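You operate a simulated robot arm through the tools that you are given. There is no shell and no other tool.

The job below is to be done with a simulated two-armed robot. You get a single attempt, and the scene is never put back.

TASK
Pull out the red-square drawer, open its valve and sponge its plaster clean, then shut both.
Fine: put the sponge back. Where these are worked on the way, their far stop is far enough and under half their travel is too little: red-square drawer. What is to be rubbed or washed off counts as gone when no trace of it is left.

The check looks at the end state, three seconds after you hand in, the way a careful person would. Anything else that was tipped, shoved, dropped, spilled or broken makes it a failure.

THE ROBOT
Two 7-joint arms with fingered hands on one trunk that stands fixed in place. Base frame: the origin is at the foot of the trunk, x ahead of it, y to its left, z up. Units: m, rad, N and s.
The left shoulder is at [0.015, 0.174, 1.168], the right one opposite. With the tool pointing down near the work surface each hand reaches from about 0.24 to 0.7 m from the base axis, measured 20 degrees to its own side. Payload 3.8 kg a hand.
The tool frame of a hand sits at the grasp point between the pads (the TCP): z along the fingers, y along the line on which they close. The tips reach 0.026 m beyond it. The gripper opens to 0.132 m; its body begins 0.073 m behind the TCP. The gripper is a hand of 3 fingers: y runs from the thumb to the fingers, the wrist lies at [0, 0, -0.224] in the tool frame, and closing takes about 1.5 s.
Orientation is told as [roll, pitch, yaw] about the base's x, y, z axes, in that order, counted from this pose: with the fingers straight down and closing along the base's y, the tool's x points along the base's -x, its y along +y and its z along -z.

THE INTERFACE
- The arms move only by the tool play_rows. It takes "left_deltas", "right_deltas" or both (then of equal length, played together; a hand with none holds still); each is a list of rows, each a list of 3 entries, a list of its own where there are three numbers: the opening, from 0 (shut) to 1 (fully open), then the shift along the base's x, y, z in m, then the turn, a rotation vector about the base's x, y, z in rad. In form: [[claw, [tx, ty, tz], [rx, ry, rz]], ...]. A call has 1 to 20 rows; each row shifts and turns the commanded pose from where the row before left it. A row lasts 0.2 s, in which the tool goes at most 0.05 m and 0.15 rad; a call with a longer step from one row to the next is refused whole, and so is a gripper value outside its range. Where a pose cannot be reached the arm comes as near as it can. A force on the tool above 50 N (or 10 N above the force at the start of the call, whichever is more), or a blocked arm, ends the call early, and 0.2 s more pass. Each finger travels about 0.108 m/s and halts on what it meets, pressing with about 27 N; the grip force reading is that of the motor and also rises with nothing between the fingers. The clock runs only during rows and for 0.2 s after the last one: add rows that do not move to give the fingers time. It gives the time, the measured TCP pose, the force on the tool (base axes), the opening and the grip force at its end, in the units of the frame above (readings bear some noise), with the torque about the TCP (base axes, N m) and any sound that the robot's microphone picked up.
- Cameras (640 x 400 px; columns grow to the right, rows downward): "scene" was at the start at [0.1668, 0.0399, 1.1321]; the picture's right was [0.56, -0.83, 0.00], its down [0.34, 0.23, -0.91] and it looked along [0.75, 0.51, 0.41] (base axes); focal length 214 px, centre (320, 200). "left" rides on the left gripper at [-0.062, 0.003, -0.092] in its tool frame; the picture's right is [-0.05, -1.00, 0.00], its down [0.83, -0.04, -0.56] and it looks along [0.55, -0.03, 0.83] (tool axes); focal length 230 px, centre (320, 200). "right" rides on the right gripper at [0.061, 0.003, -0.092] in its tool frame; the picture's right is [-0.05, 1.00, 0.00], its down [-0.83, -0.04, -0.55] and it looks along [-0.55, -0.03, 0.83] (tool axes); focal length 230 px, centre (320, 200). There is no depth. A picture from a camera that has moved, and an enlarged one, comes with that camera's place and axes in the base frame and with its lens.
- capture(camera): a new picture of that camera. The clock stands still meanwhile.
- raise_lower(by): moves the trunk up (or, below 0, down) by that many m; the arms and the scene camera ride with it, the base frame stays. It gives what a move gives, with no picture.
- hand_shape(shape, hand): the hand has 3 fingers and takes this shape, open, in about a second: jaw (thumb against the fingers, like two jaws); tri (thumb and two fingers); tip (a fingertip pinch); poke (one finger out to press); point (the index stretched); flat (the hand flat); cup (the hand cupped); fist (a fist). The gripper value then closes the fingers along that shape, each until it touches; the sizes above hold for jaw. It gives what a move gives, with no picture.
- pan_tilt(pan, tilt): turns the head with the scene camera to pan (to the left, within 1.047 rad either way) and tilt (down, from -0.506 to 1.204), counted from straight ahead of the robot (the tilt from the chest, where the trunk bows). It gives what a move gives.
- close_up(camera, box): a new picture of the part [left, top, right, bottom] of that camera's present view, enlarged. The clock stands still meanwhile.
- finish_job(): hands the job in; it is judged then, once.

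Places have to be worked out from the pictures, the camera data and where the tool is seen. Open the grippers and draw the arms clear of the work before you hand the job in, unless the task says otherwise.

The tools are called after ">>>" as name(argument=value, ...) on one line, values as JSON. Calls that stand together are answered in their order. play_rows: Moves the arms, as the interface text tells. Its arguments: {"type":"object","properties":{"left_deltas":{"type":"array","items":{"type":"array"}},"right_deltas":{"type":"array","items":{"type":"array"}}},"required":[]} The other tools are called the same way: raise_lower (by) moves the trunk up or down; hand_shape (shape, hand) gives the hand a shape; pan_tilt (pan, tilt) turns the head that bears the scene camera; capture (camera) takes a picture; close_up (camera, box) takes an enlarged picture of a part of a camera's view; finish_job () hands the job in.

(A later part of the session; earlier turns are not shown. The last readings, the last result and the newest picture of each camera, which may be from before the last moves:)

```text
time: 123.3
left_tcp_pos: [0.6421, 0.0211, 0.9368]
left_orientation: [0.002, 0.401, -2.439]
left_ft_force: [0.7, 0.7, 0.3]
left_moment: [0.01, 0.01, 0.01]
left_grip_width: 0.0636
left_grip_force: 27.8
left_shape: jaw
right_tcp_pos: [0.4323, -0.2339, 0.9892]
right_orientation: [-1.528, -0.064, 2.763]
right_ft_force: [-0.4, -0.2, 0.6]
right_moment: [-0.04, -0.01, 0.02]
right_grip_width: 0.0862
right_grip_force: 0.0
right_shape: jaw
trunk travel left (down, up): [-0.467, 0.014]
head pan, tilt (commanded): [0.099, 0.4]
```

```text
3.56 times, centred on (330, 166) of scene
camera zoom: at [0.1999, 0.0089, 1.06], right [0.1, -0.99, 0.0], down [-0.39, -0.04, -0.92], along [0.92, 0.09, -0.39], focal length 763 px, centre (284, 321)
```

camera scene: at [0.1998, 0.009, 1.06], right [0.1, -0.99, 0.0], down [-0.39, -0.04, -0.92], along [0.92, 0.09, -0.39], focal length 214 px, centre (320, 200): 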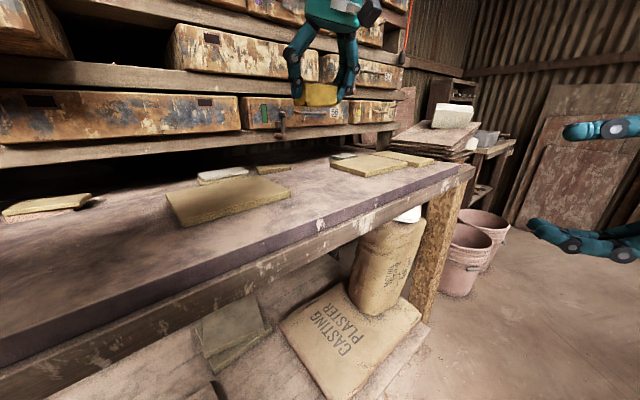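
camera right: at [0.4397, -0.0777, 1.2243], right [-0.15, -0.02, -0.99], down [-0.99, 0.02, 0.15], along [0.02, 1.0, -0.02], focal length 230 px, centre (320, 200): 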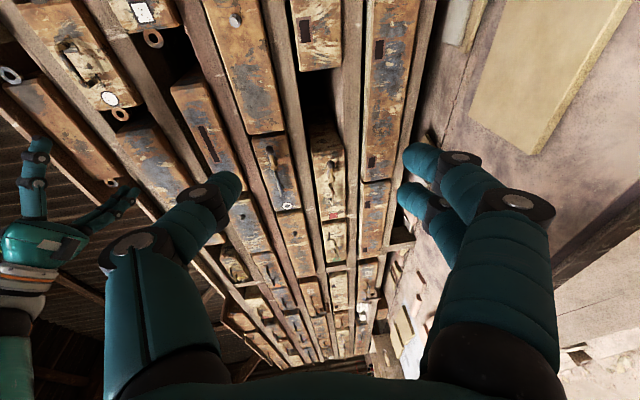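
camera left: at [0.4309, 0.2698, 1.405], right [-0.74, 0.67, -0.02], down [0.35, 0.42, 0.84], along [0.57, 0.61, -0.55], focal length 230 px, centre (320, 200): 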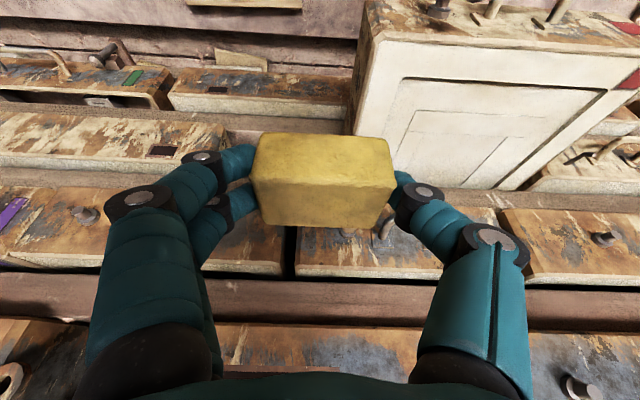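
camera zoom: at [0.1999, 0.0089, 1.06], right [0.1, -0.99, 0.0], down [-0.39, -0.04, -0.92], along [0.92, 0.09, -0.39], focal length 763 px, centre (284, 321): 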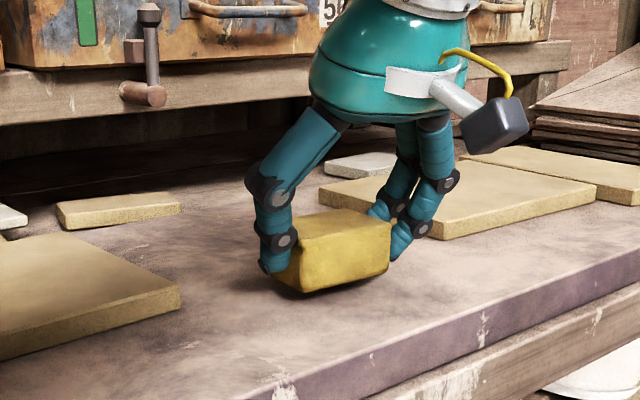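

The sponge hangs a few millimetres above the bench. I lower in 2 mm steps until it touches.

>>> play_rows(left_deltas=[[0.3, [0, 0, -0.003], [0, 0, 0]], [0.3, [0, 0, -0.002], [0, 0, 0]], [0.3, [0, 0, -0.002], [0, 0, 0]]])

>>> close_up(camera="scene", box=[280, 150, 380, 212])

```text
time: 124.2
left_tcp_pos: [0.6416, 0.0216, 0.929]
left_orientation: [-0.002, 0.401, -2.44]
left_ft_force: [-0.2, 0.1, -0.6]
left_moment: [0.0, -0.01, 0.02]
left_grip_width: 0.0637
left_grip_force: 27.1
left_shape: jaw
right_tcp_pos: [0.4312, -0.2334, 0.9868]
right_orientation: [-1.527, -0.064, 2.763]
right_ft_force: [-0.7, -0.7, 0.6]
right_moment: [-0.04, 0.0, -0.01]
right_grip_width: 0.0865
right_grip_force: 0.1
right_shape: jaw
trunk travel left (down, up): [-0.467, 0.014]
head pan, tilt (commanded): [0.099, 0.4]
```

```text
6.40 times, centred on (330, 181) of scene
camera zoom: at [0.1999, 0.0089, 1.0598], right [0.1, -0.99, 0.0], down [-0.39, -0.04, -0.92], along [0.92, 0.09, -0.39], focal length 1373 px, centre (256, 322)
```

zoom: 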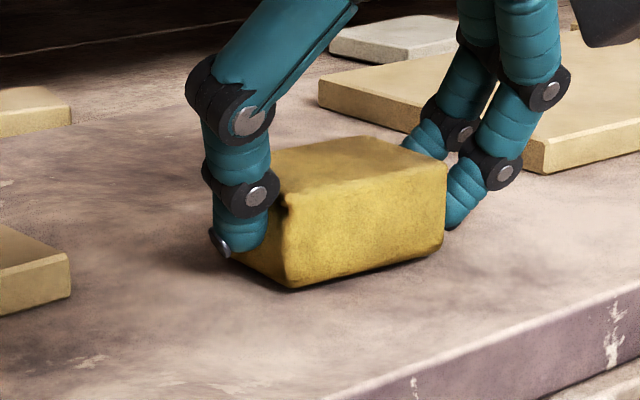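

Compared with the earlier picture the sponge is still ~3 mm high. I lower a little more.

>>> play_rows(left_deltas=[[0.3, [0, 0, -0.0015], [0, 0, 0]], [0.3, [0, 0, -0.0015], [0, 0, 0]], [0.3, [0, 0, 0], [0, 0, 0]]])

>>> close_up(camera="scene", box=[280, 150, 380, 212])

```text
time: 125.0
left_tcp_pos: [0.6419, 0.0224, 0.9276]
left_orientation: [0.0, 0.402, -2.441]
left_ft_force: [-0.3, -0.2, -0.6]
left_moment: [-0.02, 0.05, -0.01]
left_grip_width: 0.0635
left_grip_force: 27.0
left_shape: jaw
right_tcp_pos: [0.4324, -0.2337, 0.9875]
right_orientation: [-1.526, -0.065, 2.762]
right_ft_force: [0.4, -0.2, -0.4]
right_moment: [-0.04, 0.0, 0.01]
right_grip_width: 0.0863
right_grip_force: 0.1
right_shape: jaw
trunk travel left (down, up): [-0.467, 0.014]
head pan, tilt (commanded): [0.099, 0.4]
```

```text
6.40 times, centred on (330, 181) of scene
camera zoom: at [0.1997, 0.0092, 1.0593], right [0.1, -0.99, 0.0], down [-0.39, -0.04, -0.92], along [0.91, 0.09, -0.4], focal length 1373 px, centre (256, 322)
```

zoom: 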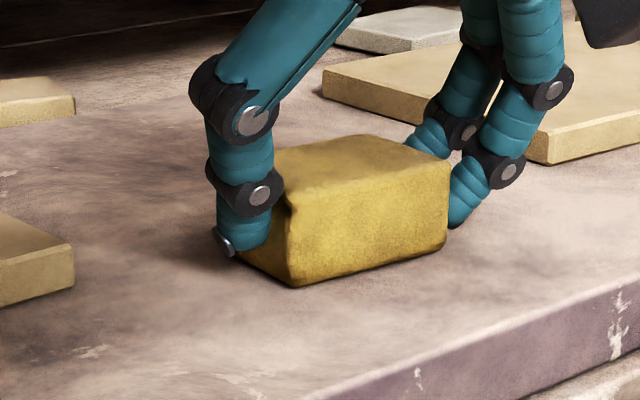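

Nearly down with no force yet; one more small step, then release gently.

>>> play_rows(left_deltas=[[0.3, [0, 0, -0.0015], [0, 0, 0]], [0.3, [0, 0, -0.001], [0, 0, 0]]])

```text
time: 125.5
left_tcp_pos: [0.643, 0.0211, 0.9257]
left_orientation: [0.002, 0.404, -2.437]
left_ft_force: [0.0, -1.0, 6.0]
left_moment: [0.1, 0.02, -0.02]
left_grip_width: 0.0633
left_grip_force: 27.3
left_shape: jaw
right_tcp_pos: [0.4309, -0.233, 0.9882]
right_orientation: [-1.527, -0.061, 2.762]
right_ft_force: [-0.2, -0.5, 0.0]
right_moment: [0.01, 0.01, 0.01]
right_grip_width: 0.0861
right_grip_force: 0.1
right_shape: jaw
trunk travel left (down, up): [-0.467, 0.014]
head pan, tilt (commanded): [0.099, 0.4]
```

Contact at 6 N, at practically the original spot. I open the fingers and rise straight up.

>>> play_rows(left_deltas=[[0.45, [0, 0, 0], [0, 0, 0]], [0.55, [0, 0, 0], [0, 0, 0]], [0.7, [0, 0, 0], [0, 0, 0]], [0.75, [0, 0, 0], [0, 0, 0]], [0.75, [0, 0, 0.01], [0, 0, 0]], [0.75, [0, 0, 0.025], [0, 0, 0]], [0.75, [0, 0, 0.035], [0, 0, 0]], [0.75, [0, 0, 0.04], [0, 0, 0]]])

>>> close_up(camera="scene", box=[280, 150, 380, 212])

>>> capture(camera="left")

```text
time: 127.3
left_tcp_pos: [0.6411, 0.0197, 1.0351]
left_orientation: [0.0, 0.401, -2.44]
left_ft_force: [-0.5, 0.3, -0.5]
left_moment: [-0.01, -0.02, -0.06]
left_grip_width: 0.0988
left_grip_force: 0.1
left_shape: jaw
right_tcp_pos: [0.4318, -0.2327, 0.9897]
right_orientation: [-1.527, -0.061, 2.762]
right_ft_force: [0.2, 0.4, -0.3]
right_moment: [0.0, -0.01, 0.01]
right_grip_width: 0.086
right_grip_force: 0.0
right_shape: jaw
trunk travel left (down, up): [-0.467, 0.014]
head pan, tilt (commanded): [0.099, 0.4]
```

```text
6.40 times, centred on (330, 181) of scene
camera zoom: at [0.1995, 0.0089, 1.0602], right [0.1, -0.99, 0.0], down [-0.39, -0.04, -0.92], along [0.92, 0.09, -0.39], focal length 1373 px, centre (256, 322)
```

zoom: 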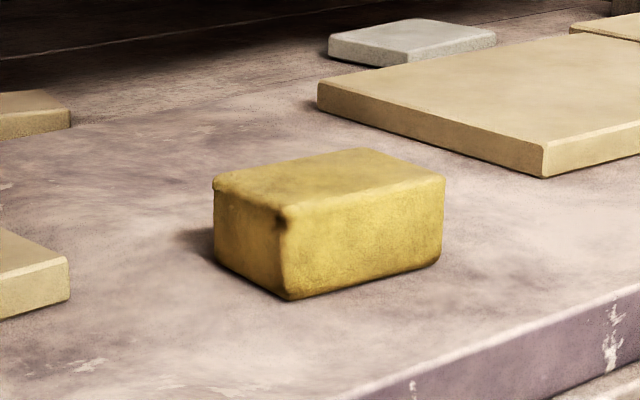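

```text
taken
camera left: at [0.571, -0.042, 1.0966], right [-0.68, 0.73, -0.02], down [0.39, 0.39, 0.84], along [0.62, 0.56, -0.55], focal length 230 px, centre (320, 200)
```

left: 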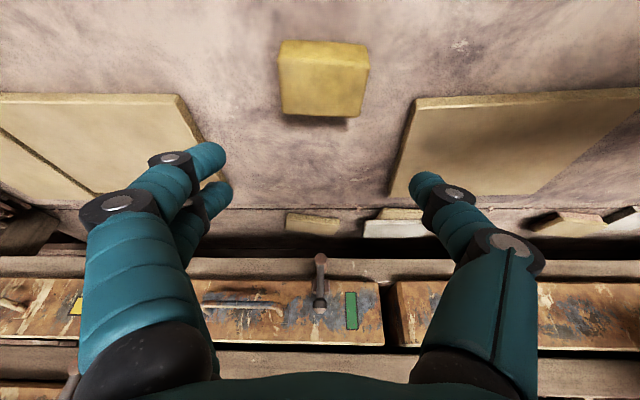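

The sponge stands within a millimetre or two of its original place. I go back up with the open hand toward the drawer to take a last look at the plaster before shutting the valve.

>>> play_rows(left_deltas=[[0.7, [-0.012, 0.02, 0.035], [0, 0, 0.0085]], [0.6, [-0.017, 0.028, 0.03], [0, 0, 0.0085]], [0.5, [-0.0171, 0.028, 0.03], [0, 0, 0.0085]], [0.4, [-0.0171, 0.028, 0.03], [0, 0, 0.0085]], [0.4, [-0.0171, 0.028, 0.03], [0, 0, 0.0085]], [0.4, [-0.0171, 0.028, 0.03], [0, 0, 0.0085]], [0.4, [-0.0171, 0.028, 0.028], [0, 0, 0.0085]], [0.4, [-0.0171, 0.028, 0.026], [0, 0, 0.0085]], [0.4, [-0.0171, 0.028, 0.026], [0, 0, 0.0085]], [0.4, [-0.0171, 0.028, 0.02], [0, 0, 0.0085]]])

>>> capture(camera="left")

>>> pan_tilt(pan=0.785, tilt=0.0)

>>> capture(camera="scene")

```text
time: 129.6
left_tcp_pos: [0.4752, 0.2943, 1.3201]
left_orientation: [0.0, 0.401, -2.353]
left_ft_force: [0.5, -0.3, 0.3]
left_moment: [-0.03, -0.03, 0.05]
left_grip_width: 0.0529
left_grip_force: 0.1
left_shape: jaw
right_tcp_pos: [0.4316, -0.2324, 0.9886]
right_orientation: [-1.524, -0.062, 2.763]
right_ft_force: [-0.1, 0.1, 0.8]
right_moment: [-0.03, -0.02, 0.0]
right_grip_width: 0.0864
right_grip_force: 0.0
right_shape: jaw
trunk travel left (down, up): [-0.467, 0.014]
head pan, tilt (commanded): [0.099, 0.4]
```

```text
taken
camera left: at [0.4115, 0.2261, 1.3808], right [-0.74, 0.67, -0.02], down [0.36, 0.42, 0.84], along [0.57, 0.61, -0.55], focal length 230 px, centre (320, 200)
```

left: 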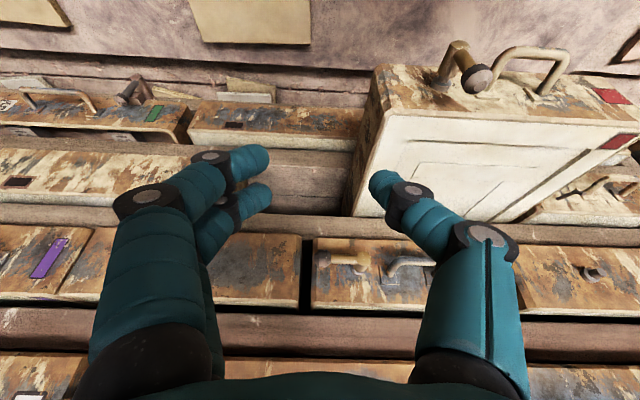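

```text
time: 130.6
left_tcp_pos: [0.4772, 0.2932, 1.3201]
left_orientation: [-0.001, 0.401, -2.353]
left_ft_force: [-0.6, 0.2, 0.2]
left_moment: [-0.01, -0.02, 0.02]
left_grip_width: 0.0533
left_grip_force: 0.0
left_shape: jaw
right_tcp_pos: [0.4324, -0.233, 0.9891]
right_orientation: [-1.525, -0.063, 2.763]
right_ft_force: [0.1, -0.7, -0.4]
right_moment: [0.02, 0.0, -0.03]
right_grip_width: 0.0864
right_grip_force: 0.1
right_shape: jaw
trunk travel left (down, up): [-0.467, 0.014]
head pan, tilt (commanded): [0.785, 0.0]
```

```text
taken
camera scene: at [0.1714, 0.0632, 1.0969], right [0.71, -0.71, 0.0], down [0.0, 0.0, -1.0], along [0.71, 0.71, 0.0], focal length 214 px, centre (320, 200)
```

scene: 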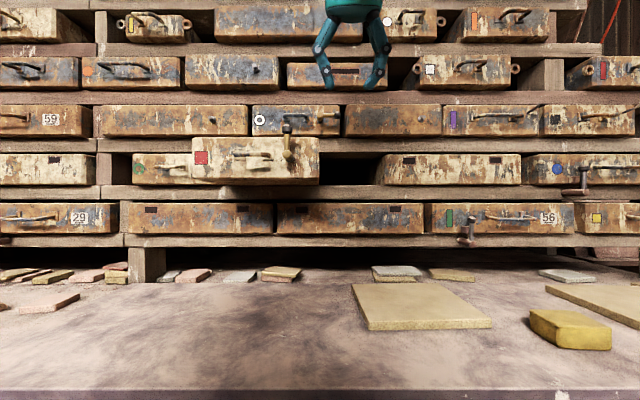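

I move to a point left of the upright knob, which also gives a full view of the plaster.

>>> play_rows(left_deltas=[[0.3, [-0.0305, 0.0243, -0.004], [0, 0, 0]], [0.2, [-0.0305, 0.0243, -0.004], [0, 0, 0]], [0.1, [-0.0305, 0.0243, -0.004], [0, 0, 0]], [0.0, [-0.0305, 0.0243, -0.004], [0, 0, 0]], [0.0, [0, 0, 0], [0, 0, 0]]])

>>> capture(camera="left")

>>> close_up(camera="left", box=[200, 60, 480, 240])

>>> close_up(camera="scene", box=[180, 90, 340, 190])

```text
time: 131.8
left_tcp_pos: [0.3529, 0.3892, 1.3019]
left_orientation: [-0.003, 0.401, -2.355]
left_ft_force: [-0.2, 0.4, -0.4]
left_moment: [0.03, 0.02, 0.0]
left_grip_width: 0.0002
left_grip_force: 27.4
left_shape: jaw
right_tcp_pos: [0.4326, -0.2332, 0.9891]
right_orientation: [-1.526, -0.066, 2.764]
right_ft_force: [-0.7, -0.3, 0.0]
right_moment: [0.03, -0.03, 0.01]
right_grip_width: 0.0862
right_grip_force: 0.0
right_shape: jaw
trunk travel left (down, up): [-0.467, 0.014]
head pan, tilt (commanded): [0.785, 0.0]
```

```text
taken
camera left: at [0.2892, 0.3217, 1.3638], right [-0.74, 0.67, -0.02], down [0.36, 0.42, 0.84], along [0.57, 0.61, -0.55], focal length 230 px, centre (320, 200)
```

left: 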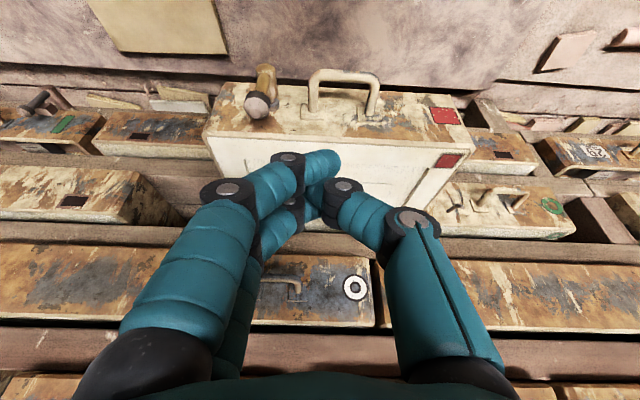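

```text
2.22 times, centred on (340, 150) of left
camera zoom: at [0.2892, 0.3217, 1.3638], right [-0.74, 0.67, -0.02], down [0.36, 0.42, 0.84], along [0.57, 0.61, -0.55], focal length 511 px, centre (276, 311)
```

zoom: 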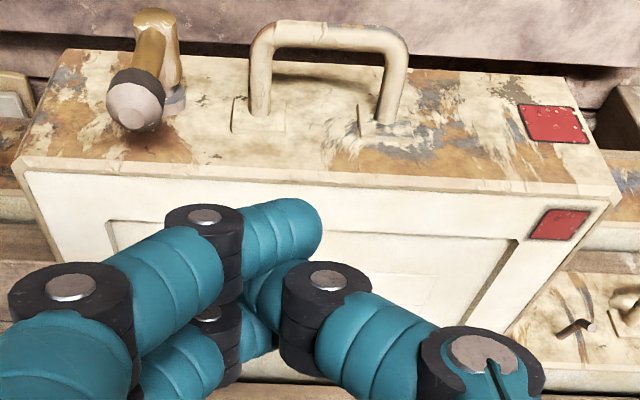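

```text
4.00 times, centred on (260, 140) of scene
camera zoom: at [0.1715, 0.0629, 1.0969], right [0.71, -0.71, 0.0], down [0.0, 0.0, -1.0], along [0.71, 0.71, 0.0], focal length 858 px, centre (560, 440)
```

zoom: 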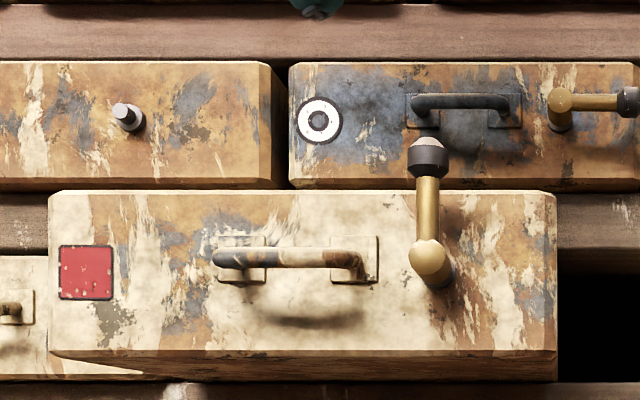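

The plaster is clean all over. The closed fingers are 1.5 cm left of the knob line; I lower them beside the lever.

>>> play_rows(left_deltas=[[0.0, [0, 0, -0.03], [0, 0, 0]], [0.0, [0, 0, -0.03], [0, 0, 0]], [0.0, [0, 0, -0.02], [0, 0, 0]]])

>>> close_up(camera="scene", box=[200, 90, 360, 190])

>>> capture(camera="left")

```text
time: 132.6
left_tcp_pos: [0.3547, 0.3902, 1.2233]
left_orientation: [0.001, 0.401, -2.354]
left_ft_force: [0.2, -0.1, 0.8]
left_moment: [-0.03, 0.02, 0.02]
left_grip_width: 0.0
left_grip_force: 27.0
left_shape: jaw
right_tcp_pos: [0.4307, -0.2329, 0.9884]
right_orientation: [-1.525, -0.066, 2.763]
right_ft_force: [0.8, -0.1, -0.2]
right_moment: [0.0, 0.01, 0.0]
right_grip_width: 0.0862
right_grip_force: 0.1
right_shape: jaw
trunk travel left (down, up): [-0.467, 0.014]
head pan, tilt (commanded): [0.785, 0.0]
```

```text
4.00 times, centred on (280, 140) of scene
camera zoom: at [0.1715, 0.0634, 1.0969], right [0.71, -0.71, 0.0], down [0.0, 0.0, -1.0], along [0.71, 0.71, 0.0], focal length 858 px, centre (480, 440)
```

zoom: 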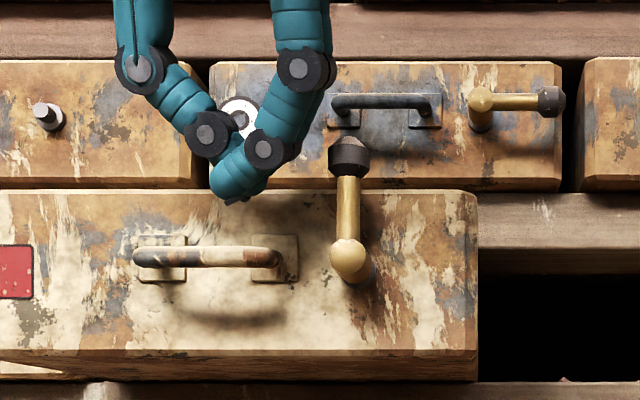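

```text
taken
camera left: at [0.2901, 0.3216, 1.2848], right [-0.74, 0.67, -0.02], down [0.36, 0.42, 0.84], along [0.57, 0.61, -0.55], focal length 230 px, centre (320, 200)
```

left: 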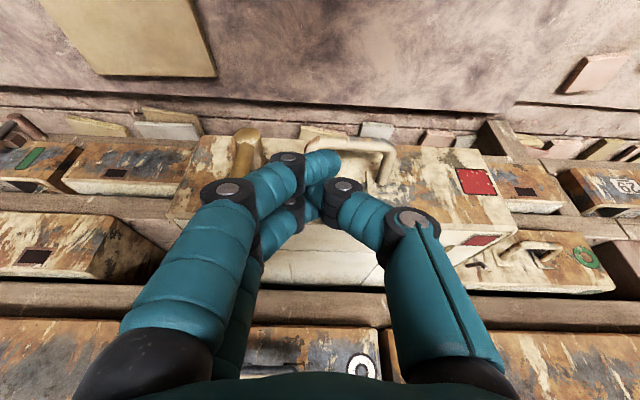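

The fingers are left of the lever at the right depth. I sweep right to push the lever over toward closed.

>>> play_rows(left_deltas=[[0.0, [0.0071, -0.0071, 0], [0, 0, 0]], [0.0, [0.0071, -0.0071, 0], [0, 0, 0]], [0.0, [0.0071, -0.0071, 0], [0, 0, 0]], [0.0, [0.0071, -0.0071, 0], [0, 0, 0]]])

>>> close_up(camera="scene", box=[200, 90, 360, 190])

```text
time: 133.6
left_tcp_pos: [0.3832, 0.3615, 1.2241]
left_orientation: [-0.003, 0.402, -2.354]
left_ft_force: [-0.8, -0.6, 0.4]
left_moment: [0.0, -0.02, 0.01]
left_grip_width: 0.0
left_grip_force: 26.3
left_shape: jaw
right_tcp_pos: [0.432, -0.2339, 0.9889]
right_orientation: [-1.527, -0.065, 2.764]
right_ft_force: [0.7, -0.4, 0.4]
right_moment: [0.0, -0.01, -0.02]
right_grip_width: 0.0862
right_grip_force: 0.0
right_shape: jaw
trunk travel left (down, up): [-0.467, 0.014]
head pan, tilt (commanded): [0.785, 0.0]
```

```text
4.00 times, centred on (280, 140) of scene
camera zoom: at [0.1713, 0.0632, 1.097], right [0.71, -0.71, 0.0], down [0.0, 0.0, -1.0], along [0.71, 0.71, 0.0], focal length 858 px, centre (480, 440)
```

zoom: 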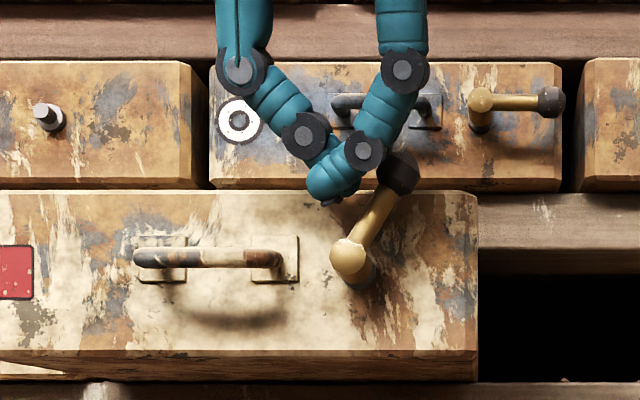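

The lever follows the fingers, now around 60°. I continue right and gradually downward.

>>> play_rows(left_deltas=[[0.0, [0.0071, -0.0071, 0], [0, 0, 0]], [0.0, [0.0071, -0.0071, -0.002], [0, 0, 0]], [0.0, [0.0071, -0.0071, -0.004], [0, 0, 0]]])

>>> close_up(camera="scene", box=[200, 90, 360, 190])

```text
time: 134.4
left_tcp_pos: [0.403, 0.3396, 1.2165]
left_orientation: [-0.001, 0.404, -2.354]
left_ft_force: [0.0, -0.1, 0.6]
left_moment: [-0.01, -0.01, 0.0]
left_grip_width: 0.0001
left_grip_force: 26.9
left_shape: jaw
right_tcp_pos: [0.4319, -0.2355, 0.9884]
right_orientation: [-1.526, -0.063, 2.763]
right_ft_force: [0.0, 0.4, 0.4]
right_moment: [-0.03, 0.01, 0.01]
right_grip_width: 0.0861
right_grip_force: 0.0
right_shape: jaw
trunk travel left (down, up): [-0.467, 0.014]
head pan, tilt (commanded): [0.785, 0.0]
```

```text
4.00 times, centred on (280, 140) of scene
camera zoom: at [0.1713, 0.0631, 1.097], right [0.71, -0.71, 0.0], down [0.0, 0.0, -1.0], along [0.71, 0.71, 0.0], focal length 858 px, centre (480, 440)
```

zoom: 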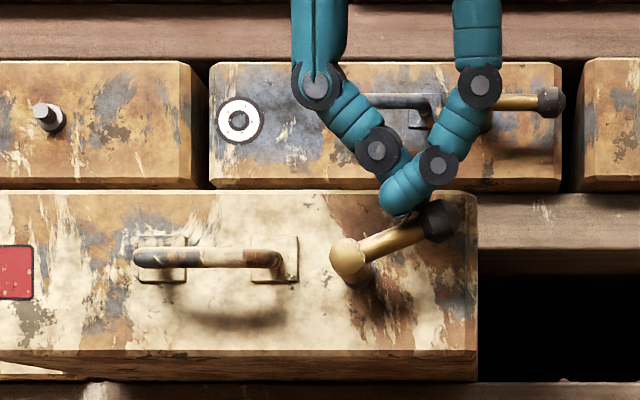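

The lever is about 25° from closed. I now press down on it with the fingertips in small steps.

>>> play_rows(left_deltas=[[0.0, [0.002, -0.002, -0.004], [0, 0, 0]], [0.0, [0.001, -0.001, -0.004], [0, 0, 0]], [0.0, [0, 0, -0.003], [0, 0, 0]], [0.0, [0, 0, -0.002], [0, 0, 0]]])

>>> close_up(camera="scene", box=[200, 90, 360, 190])

```text
time: 135.4
left_tcp_pos: [0.4057, 0.3379, 1.2051]
left_orientation: [-0.001, 0.401, -2.354]
left_ft_force: [0.1, 0.2, 0.6]
left_moment: [0.0, 0.0, 0.01]
left_grip_width: 0.0002
left_grip_force: 26.9
left_shape: jaw
right_tcp_pos: [0.4322, -0.2331, 0.9869]
right_orientation: [-1.523, -0.066, 2.763]
right_ft_force: [-0.3, 0.3, -0.5]
right_moment: [-0.02, -0.02, -0.01]
right_grip_width: 0.0861
right_grip_force: 0.0
right_shape: jaw
trunk travel left (down, up): [-0.467, 0.014]
head pan, tilt (commanded): [0.785, 0.0]
```

```text
4.00 times, centred on (280, 140) of scene
camera zoom: at [0.1713, 0.0633, 1.097], right [0.71, -0.71, 0.0], down [0.0, 0.0, -1.0], along [0.71, 0.71, 0.0], focal length 858 px, centre (480, 440)
```

zoom: 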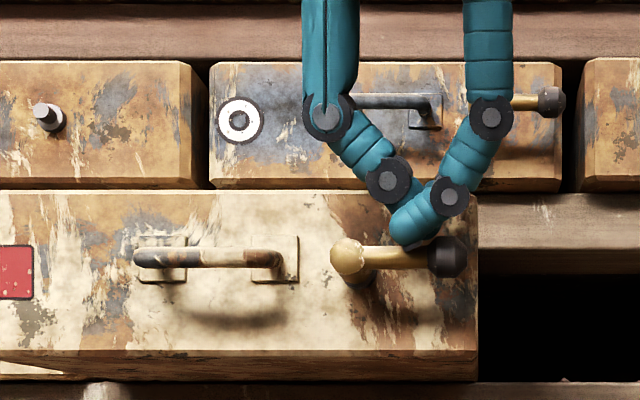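

The lever is practically horizontal. I press a few millimetres more to make sure it sits on its closed stop.

>>> play_rows(left_deltas=[[0.0, [0, 0, -0.002], [0, 0, 0]], [0.0, [0, 0, -0.002], [0, 0, 0]], [0.0, [0, 0, -0.001], [0, 0, 0]]])

>>> close_up(camera="scene", box=[240, 120, 360, 195])

```text
time: 136.2
left_tcp_pos: [0.404, 0.3374, 1.2017]
left_orientation: [0.0, 0.407, -2.354]
left_ft_force: [-2.6, 1.1, 18.7]
left_moment: [0.09, -0.1, 0.07]
left_grip_width: 0.0002
left_grip_force: 27.1
left_shape: jaw
right_tcp_pos: [0.431, -0.2345, 0.99]
right_orientation: [-1.528, -0.063, 2.763]
right_ft_force: [-0.6, 0.7, -0.7]
right_moment: [0.0, -0.01, -0.01]
right_grip_width: 0.0862
right_grip_force: 0.0
right_shape: jaw
trunk travel left (down, up): [-0.467, 0.014]
head pan, tilt (commanded): [0.785, 0.0]
```

```text
5.33 times, centred on (300, 158) of scene
camera zoom: at [0.1699, 0.0626, 1.0977], right [0.71, -0.71, 0.0], down [0.0, 0.0, -1.0], along [0.71, 0.71, 0.0], focal length 1144 px, centre (427, 427)
```

zoom: 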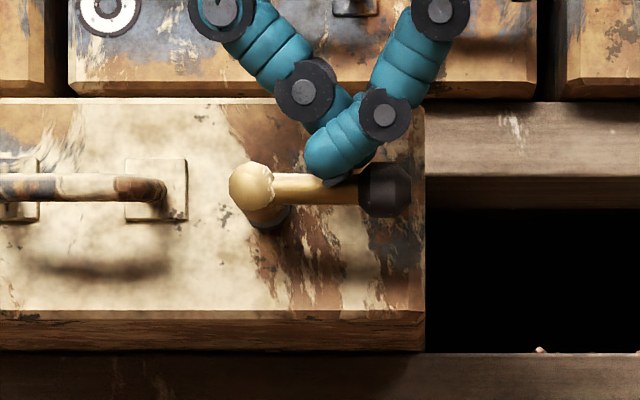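

The lever is horizontal and pressed on its stop (18.7 N): the valve is shut. I lift off, move left to the handle, and tilt the fingers more forward to push the drawer in.

>>> play_rows(left_deltas=[[0.0, [0, 0, 0.015], [0, 0, 0]], [0.0, [-0.006, -0.006, 0.025], [0, 0, 0]], [0.0, [-0.008, -0.004, 0.02], [0, 0, 0]], [0.0, [-0.018, 0.018, 0], [0.0707, -0.0707, 0]], [0.0, [-0.019, 0.019, 0], [0.0707, -0.0707, 0]], [0.0, [-0.019, 0.019, 0], [0.0707, -0.0707, 0]], [0.0, [-0.014, 0.016, 0], [0, 0, 0]]])

>>> capture(camera="left")

>>> close_up(camera="scene", box=[180, 90, 340, 190])

```text
time: 137.8
left_tcp_pos: [0.3228, 0.3996, 1.26]
left_orientation: [-0.002, 0.702, -2.357]
left_ft_force: [0.1, 0.0, -0.4]
left_moment: [0.05, 0.0, -0.02]
left_grip_width: 0.0
left_grip_force: 27.1
left_shape: jaw
right_tcp_pos: [0.4326, -0.2326, 0.9894]
right_orientation: [-1.526, -0.065, 2.764]
right_ft_force: [-0.7, -0.8, -0.4]
right_moment: [0.03, 0.0, 0.0]
right_grip_width: 0.0862
right_grip_force: 0.0
right_shape: jaw
trunk travel left (down, up): [-0.467, 0.014]
head pan, tilt (commanded): [0.785, 0.0]
```

```text
taken
camera left: at [0.249, 0.3215, 1.2908], right [-0.74, 0.68, -0.03], down [0.16, 0.23, 0.96], along [0.66, 0.7, -0.28], focal length 230 px, centre (320, 200)
```

left: 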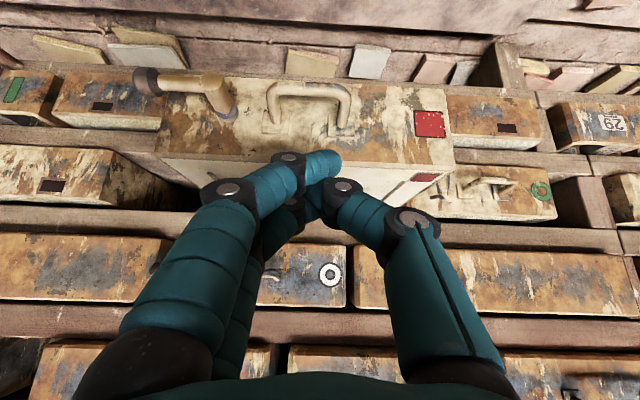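

```text
4.00 times, centred on (260, 140) of scene
camera zoom: at [0.1712, 0.0637, 1.097], right [0.71, -0.71, 0.0], down [0.0, 0.0, -1.0], along [0.71, 0.71, 0.0], focal length 858 px, centre (560, 440)
```

zoom: 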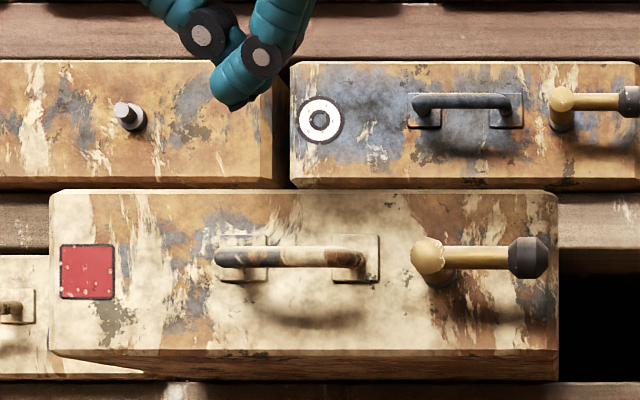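

The valve lever is horizontal again. I'll push on the handle bar itself with the near-vertical fingers: I tilt back to the former lean, draw back in front of the bar and lower beside it.

>>> play_rows(left_deltas=[[0.0, [-0.007, -0.0105, 0], [-0.0707, 0.0707, 0]], [0.0, [-0.007, -0.01, 0], [-0.0707, 0.0707, 0]], [0.0, [-0.0065, -0.01, 0], [-0.0707, 0.0707, 0]], [0.0, [0, 0, -0.03], [0, 0, 0]], [0.0, [0, 0, -0.03], [0, 0, 0]], [0.0, [0, 0, -0.02], [0, 0, 0]]])

>>> close_up(camera="scene", box=[180, 90, 340, 190])

>>> capture(camera="left")

```text
time: 139.2
left_tcp_pos: [0.3023, 0.3702, 1.1778]
left_orientation: [-0.001, 0.402, -2.355]
left_ft_force: [-0.9, 0.3, 0.4]
left_moment: [0.0, -0.01, 0.01]
left_grip_width: 0.0003
left_grip_force: 26.9
left_shape: jaw
right_tcp_pos: [0.4319, -0.2346, 0.9876]
right_orientation: [-1.525, -0.065, 2.764]
right_ft_force: [1.1, 0.2, -0.3]
right_moment: [-0.04, 0.02, -0.03]
right_grip_width: 0.0864
right_grip_force: 0.0
right_shape: jaw
trunk travel left (down, up): [-0.467, 0.014]
head pan, tilt (commanded): [0.785, 0.0]
```

```text
4.00 times, centred on (260, 140) of scene
camera zoom: at [0.1715, 0.0635, 1.0969], right [0.71, -0.71, 0.0], down [0.0, 0.0, -1.0], along [0.71, 0.71, 0.0], focal length 858 px, centre (560, 440)
```

zoom: 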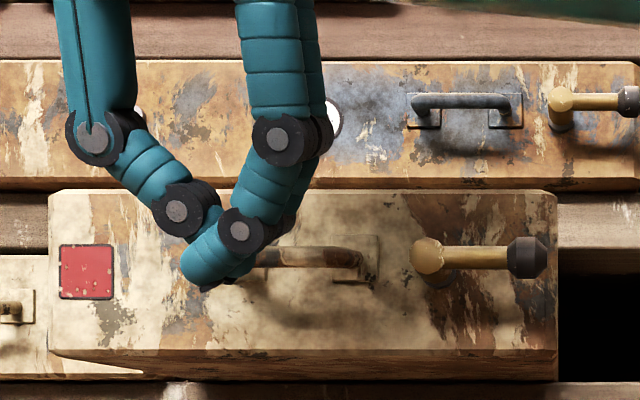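

```text
taken
camera left: at [0.239, 0.3019, 1.24], right [-0.74, 0.67, -0.02], down [0.36, 0.42, 0.84], along [0.57, 0.61, -0.55], focal length 230 px, centre (320, 200)
```

left: 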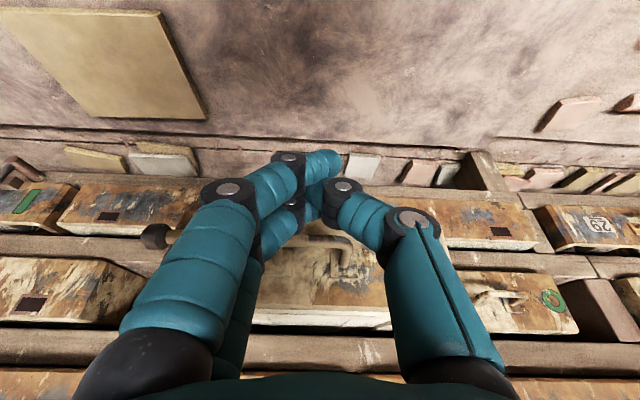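

The fingers are in front of the bar. I shift 7 mm right and begin pushing along the inward normal.

>>> play_rows(left_deltas=[[0.0, [0.01, 0.0, 0], [0, 0, 0]], [0.0, [0.0085, 0.0085, 0], [0, 0, 0]], [0.0, [0.0085, 0.0085, 0], [0, 0, 0]], [0.0, [0.0085, 0.0085, 0], [0, 0, 0]], [0.0, [0.0085, 0.0085, 0], [0, 0, 0]]])

>>> close_up(camera="scene", box=[180, 90, 340, 190])

```text
time: 140.4
left_tcp_pos: [0.3456, 0.4036, 1.178]
left_orientation: [-0.002, 0.401, -2.355]
left_ft_force: [-9.2, -7.0, -5.2]
left_moment: [-0.11, 0.11, -0.03]
left_grip_width: 0.0
left_grip_force: 27.2
left_shape: jaw
right_tcp_pos: [0.4313, -0.234, 0.9882]
right_orientation: [-1.528, -0.064, 2.762]
right_ft_force: [0.3, 0.5, 0.5]
right_moment: [0.03, -0.01, 0.0]
right_grip_width: 0.0864
right_grip_force: 0.0
right_shape: jaw
trunk travel left (down, up): [-0.467, 0.014]
head pan, tilt (commanded): [0.785, 0.0]
```

```text
4.00 times, centred on (260, 140) of scene
camera zoom: at [0.1713, 0.0634, 1.0969], right [0.71, -0.71, 0.0], down [0.0, 0.0, -1.0], along [0.71, 0.71, 0.0], focal length 858 px, centre (560, 440)
```

zoom: 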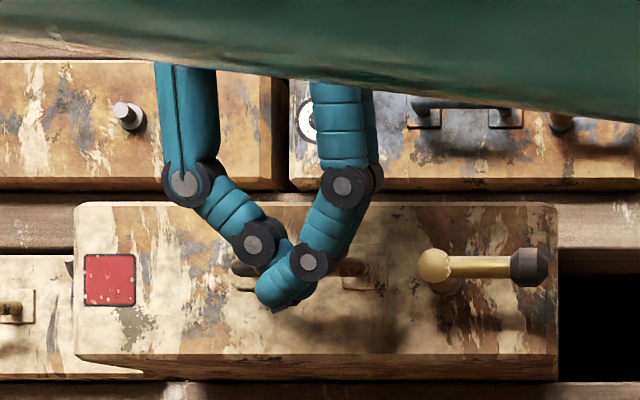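

The drawer slides in with about 12 N. I keep pushing.

>>> play_rows(left_deltas=[[0.0, [0.0085, 0.0085, 0], [0, 0, 0]], [0.0, [0.0085, 0.0085, 0], [0, 0, 0]], [0.0, [0.0085, 0.0085, 0], [0, 0, 0]], [0.0, [0.0085, 0.0085, 0], [0, 0, 0]], [0.0, [0.0085, 0.0085, 0], [0, 0, 0]], [0.0, [0.0085, 0.0085, 0], [0, 0, 0]]])

>>> close_up(camera="scene", box=[180, 90, 340, 190])

>>> capture(camera="left")

```text
time: 141.8
left_tcp_pos: [0.3961, 0.4532, 1.1794]
left_orientation: [0.001, 0.4, -2.354]
left_ft_force: [-11.1, -10.0, -7.5]
left_moment: [-0.21, 0.2, 0.04]
left_grip_width: 0.0
left_grip_force: 26.6
left_shape: jaw
right_tcp_pos: [0.4311, -0.2338, 0.9891]
right_orientation: [-1.527, -0.064, 2.762]
right_ft_force: [-0.3, 0.0, 1.2]
right_moment: [0.01, 0.0, 0.02]
right_grip_width: 0.0861
right_grip_force: 0.0
right_shape: jaw
trunk travel left (down, up): [-0.467, 0.014]
head pan, tilt (commanded): [0.785, 0.0]
```

```text
4.00 times, centred on (260, 140) of scene
camera zoom: at [0.1707, 0.063, 1.0971], right [0.71, -0.71, 0.0], down [0.0, 0.0, -1.0], along [0.71, 0.71, 0.0], focal length 858 px, centre (560, 440)
```

zoom: 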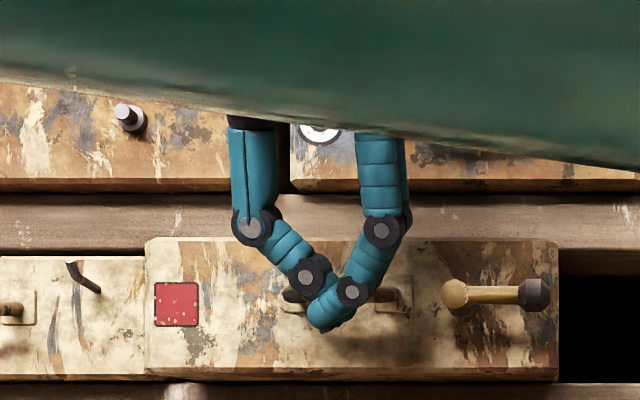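

```text
taken
camera left: at [0.3326, 0.3852, 1.2413], right [-0.74, 0.67, -0.02], down [0.36, 0.42, 0.83], along [0.57, 0.61, -0.55], focal length 230 px, centre (320, 200)
```

left: 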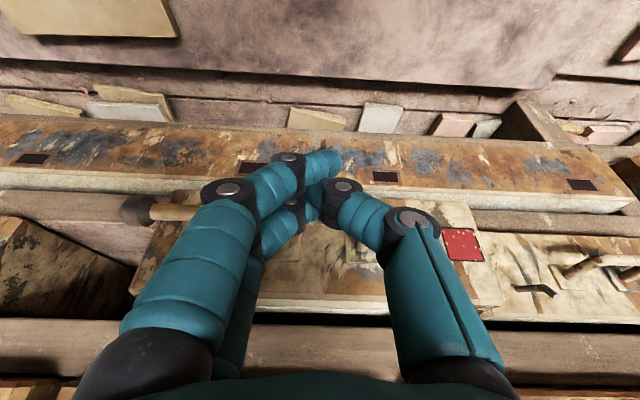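

Half-way in. I push on, slowing toward the closed position.

>>> play_rows(left_deltas=[[0.0, [0.0085, 0.0085, 0], [0, 0, 0]], [0.0, [0.0085, 0.0085, 0], [0, 0, 0]], [0.0, [0.0085, 0.0085, 0], [0, 0, 0]], [0.0, [0.005, 0.005, 0], [0, 0, 0]], [0.0, [0.003, 0.003, 0], [0, 0, 0]]])

>>> close_up(camera="scene", box=[180, 90, 340, 190])

>>> capture(camera="left")

```text
time: 143.0
left_tcp_pos: [0.4283, 0.4853, 1.1802]
left_orientation: [0.001, 0.402, -2.355]
left_ft_force: [-12.7, -12.0, -8.8]
left_moment: [-0.21, 0.22, 0.02]
left_grip_width: 0.0
left_grip_force: 26.7
left_shape: jaw
right_tcp_pos: [0.4303, -0.2335, 0.9877]
right_orientation: [-1.527, -0.063, 2.762]
right_ft_force: [-0.3, 0.3, -0.1]
right_moment: [0.0, -0.01, -0.01]
right_grip_width: 0.0863
right_grip_force: 0.1
right_shape: jaw
trunk travel left (down, up): [-0.467, 0.014]
head pan, tilt (commanded): [0.785, 0.0]
```

```text
4.00 times, centred on (260, 140) of scene
camera zoom: at [0.1701, 0.0624, 1.0972], right [0.71, -0.71, 0.0], down [0.0, 0.0, -1.0], along [0.71, 0.71, 0.0], focal length 858 px, centre (560, 440)
```

zoom: 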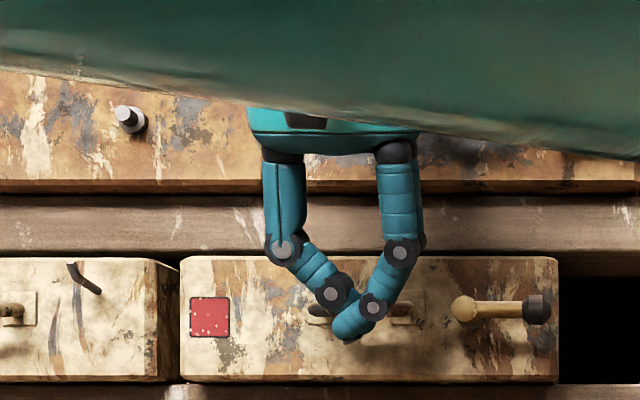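

```text
taken
camera left: at [0.3651, 0.4177, 1.2415], right [-0.74, 0.67, -0.02], down [0.36, 0.42, 0.84], along [0.57, 0.61, -0.55], focal length 230 px, centre (320, 200)
```

left: 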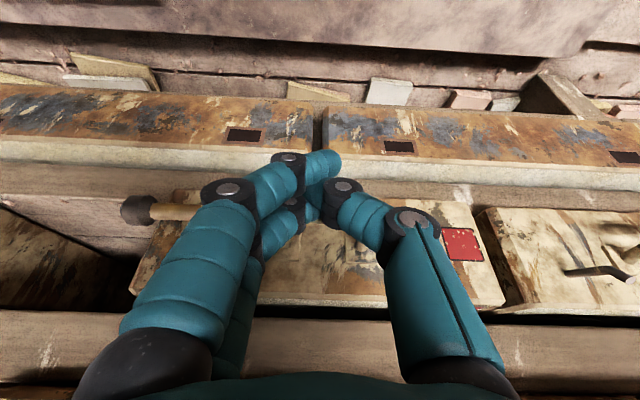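

Almost flush with where it started (a few millimetres to go). I push gently in small steps until it stops.

>>> play_rows(left_deltas=[[0.0, [0.002, 0.002, 0], [0, 0, 0]], [0.0, [0.002, 0.002, 0], [0, 0, 0]], [0.0, [0.002, 0.002, 0], [0, 0, 0]]])

>>> close_up(camera="scene", box=[180, 90, 340, 190])

```text
time: 143.8
left_tcp_pos: [0.4349, 0.4914, 1.1801]
left_orientation: [-0.001, 0.399, -2.355]
left_ft_force: [-18.1, -17.5, -10.7]
left_moment: [-0.26, 0.24, 0.04]
left_grip_width: 0.0
left_grip_force: 26.7
left_shape: jaw
right_tcp_pos: [0.43, -0.2343, 0.9891]
right_orientation: [-1.529, -0.061, 2.764]
right_ft_force: [-0.1, 0.3, -0.3]
right_moment: [0.0, -0.02, -0.03]
right_grip_width: 0.0864
right_grip_force: 0.1
right_shape: jaw
trunk travel left (down, up): [-0.467, 0.014]
head pan, tilt (commanded): [0.785, 0.0]
```

```text
4.00 times, centred on (260, 140) of scene
camera zoom: at [0.1694, 0.0616, 1.0974], right [0.71, -0.71, 0.0], down [0.0, 0.0, -1.0], along [0.71, 0.71, 0.0], focal length 858 px, centre (560, 440)
```

zoom: 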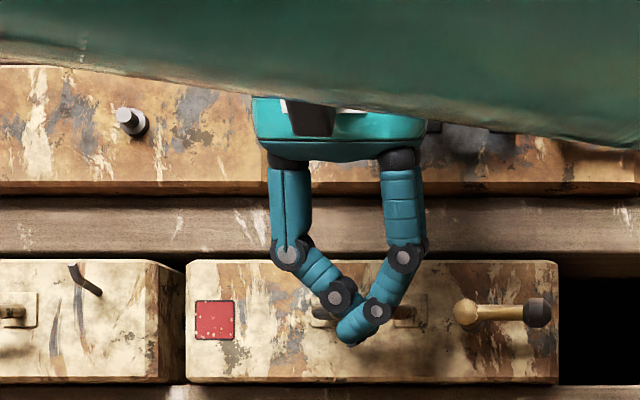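

Force has risen to 25 N; I push slightly more to confirm it is on its stop.

>>> play_rows(left_deltas=[[0.0, [0.0015, 0.0015, 0], [0, 0, 0]], [0.0, [0.0015, 0.0015, 0], [0, 0, 0]], [0.0, [0, 0, 0], [0, 0, 0]]])

```text
time: 144.6
left_tcp_pos: [0.4335, 0.4898, 1.1803]
left_orientation: [0.003, 0.389, -2.353]
left_ft_force: [-27.4, -27.9, -15.7]
left_moment: [-0.41, 0.39, 0.04]
left_grip_width: 0.0
left_grip_force: 27.0
left_shape: jaw
right_tcp_pos: [0.4291, -0.2355, 0.9892]
right_orientation: [-1.529, -0.062, 2.765]
right_ft_force: [0.3, 0.2, -0.2]
right_moment: [-0.01, 0.02, 0.02]
right_grip_width: 0.086
right_grip_force: 0.1
right_shape: jaw
trunk travel left (down, up): [-0.467, 0.014]
head pan, tilt (commanded): [0.785, 0.0]
```

It no longer moves at 39 N: the drawer is shut. I withdraw the hand straight back and check the drawer, valve and sponge.

>>> play_rows(left_deltas=[[0.0, [-0.01, -0.01, 0], [0, 0, 0]], [0.0, [-0.015, -0.015, 0.0], [0, 0, 0]], [0.0, [-0.02, -0.02, 0.005], [0, 0, 0]], [0.0, [-0.01, -0.025, 0.02], [0, 0, 0]], [0.1, [0.0, -0.03, 0.03], [0, 0, 0]], [0.3, [0.01, -0.03, 0.03], [0, 0, 0]], [0.5, [0.015, -0.03, 0.03], [0, 0, 0]], [0.6, [0.02, -0.03, 0.03], [0, 0, 0]]])

>>> capture(camera="scene")

>>> close_up(camera="scene", box=[160, 100, 400, 250])

```text
time: 146.4
left_tcp_pos: [0.429, 0.3045, 1.3248]
left_orientation: [-0.001, 0.4, -2.355]
left_ft_force: [0.0, -0.1, 0.2]
left_moment: [-0.02, -0.01, 0.01]
left_grip_width: 0.0788
left_grip_force: 0.0
left_shape: jaw
right_tcp_pos: [0.4317, -0.2335, 0.988]
right_orientation: [-1.528, -0.063, 2.764]
right_ft_force: [-0.3, -0.5, -0.2]
right_moment: [0.02, 0.05, 0.0]
right_grip_width: 0.0864
right_grip_force: 0.1
right_shape: jaw
trunk travel left (down, up): [-0.467, 0.014]
head pan, tilt (commanded): [0.785, 0.0]
```

```text
taken
camera scene: at [0.171, 0.0628, 1.0971], right [0.71, -0.71, 0.0], down [0.0, 0.0, -1.0], along [0.71, 0.71, 0.0], focal length 214 px, centre (320, 200)
```

scene: 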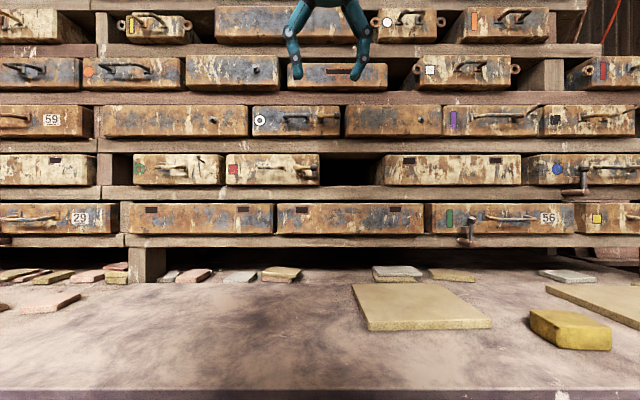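

```text
2.67 times, centred on (280, 175) of scene
camera zoom: at [0.171, 0.0628, 1.0971], right [0.71, -0.71, 0.0], down [0.0, 0.0, -1.0], along [0.71, 0.71, 0.0], focal length 572 px, centre (427, 267)
```

zoom: 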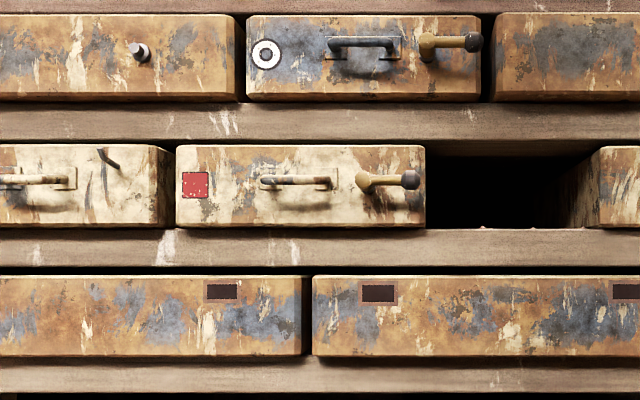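

Drawer outline and handle match the starting picture. I zoom on the valve and the sponge for a final check.

>>> close_up(camera="scene", box=[220, 140, 340, 200])

>>> close_up(camera="scene", box=[340, 240, 640, 400])

```text
5.33 times, centred on (280, 170) of scene
camera zoom: at [0.171, 0.0628, 1.0971], right [0.71, -0.71, 0.0], down [0.0, 0.0, -1.0], along [0.71, 0.71, 0.0], focal length 1144 px, centre (533, 360)
```

zoom: 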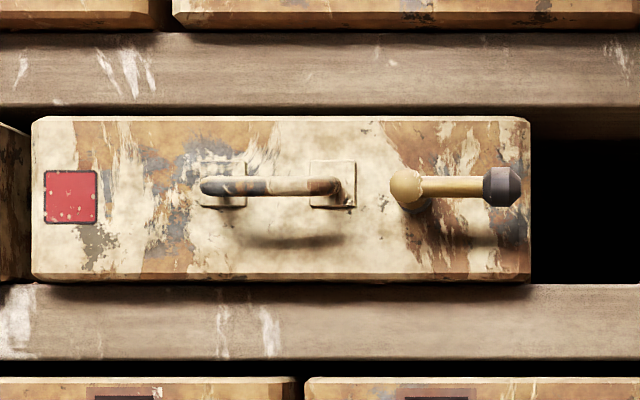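

```text
2.13 times, centred on (490, 320) of scene
camera zoom: at [0.171, 0.0628, 1.0971], right [0.71, -0.71, 0.0], down [0.0, 0.0, -1.0], along [0.71, 0.71, 0.0], focal length 458 px, centre (-43, -56)
```

zoom: 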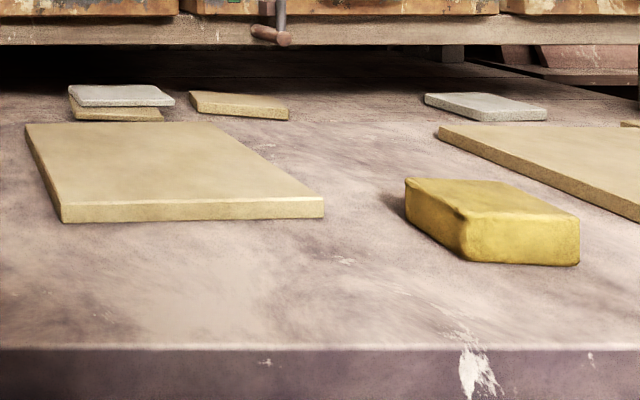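

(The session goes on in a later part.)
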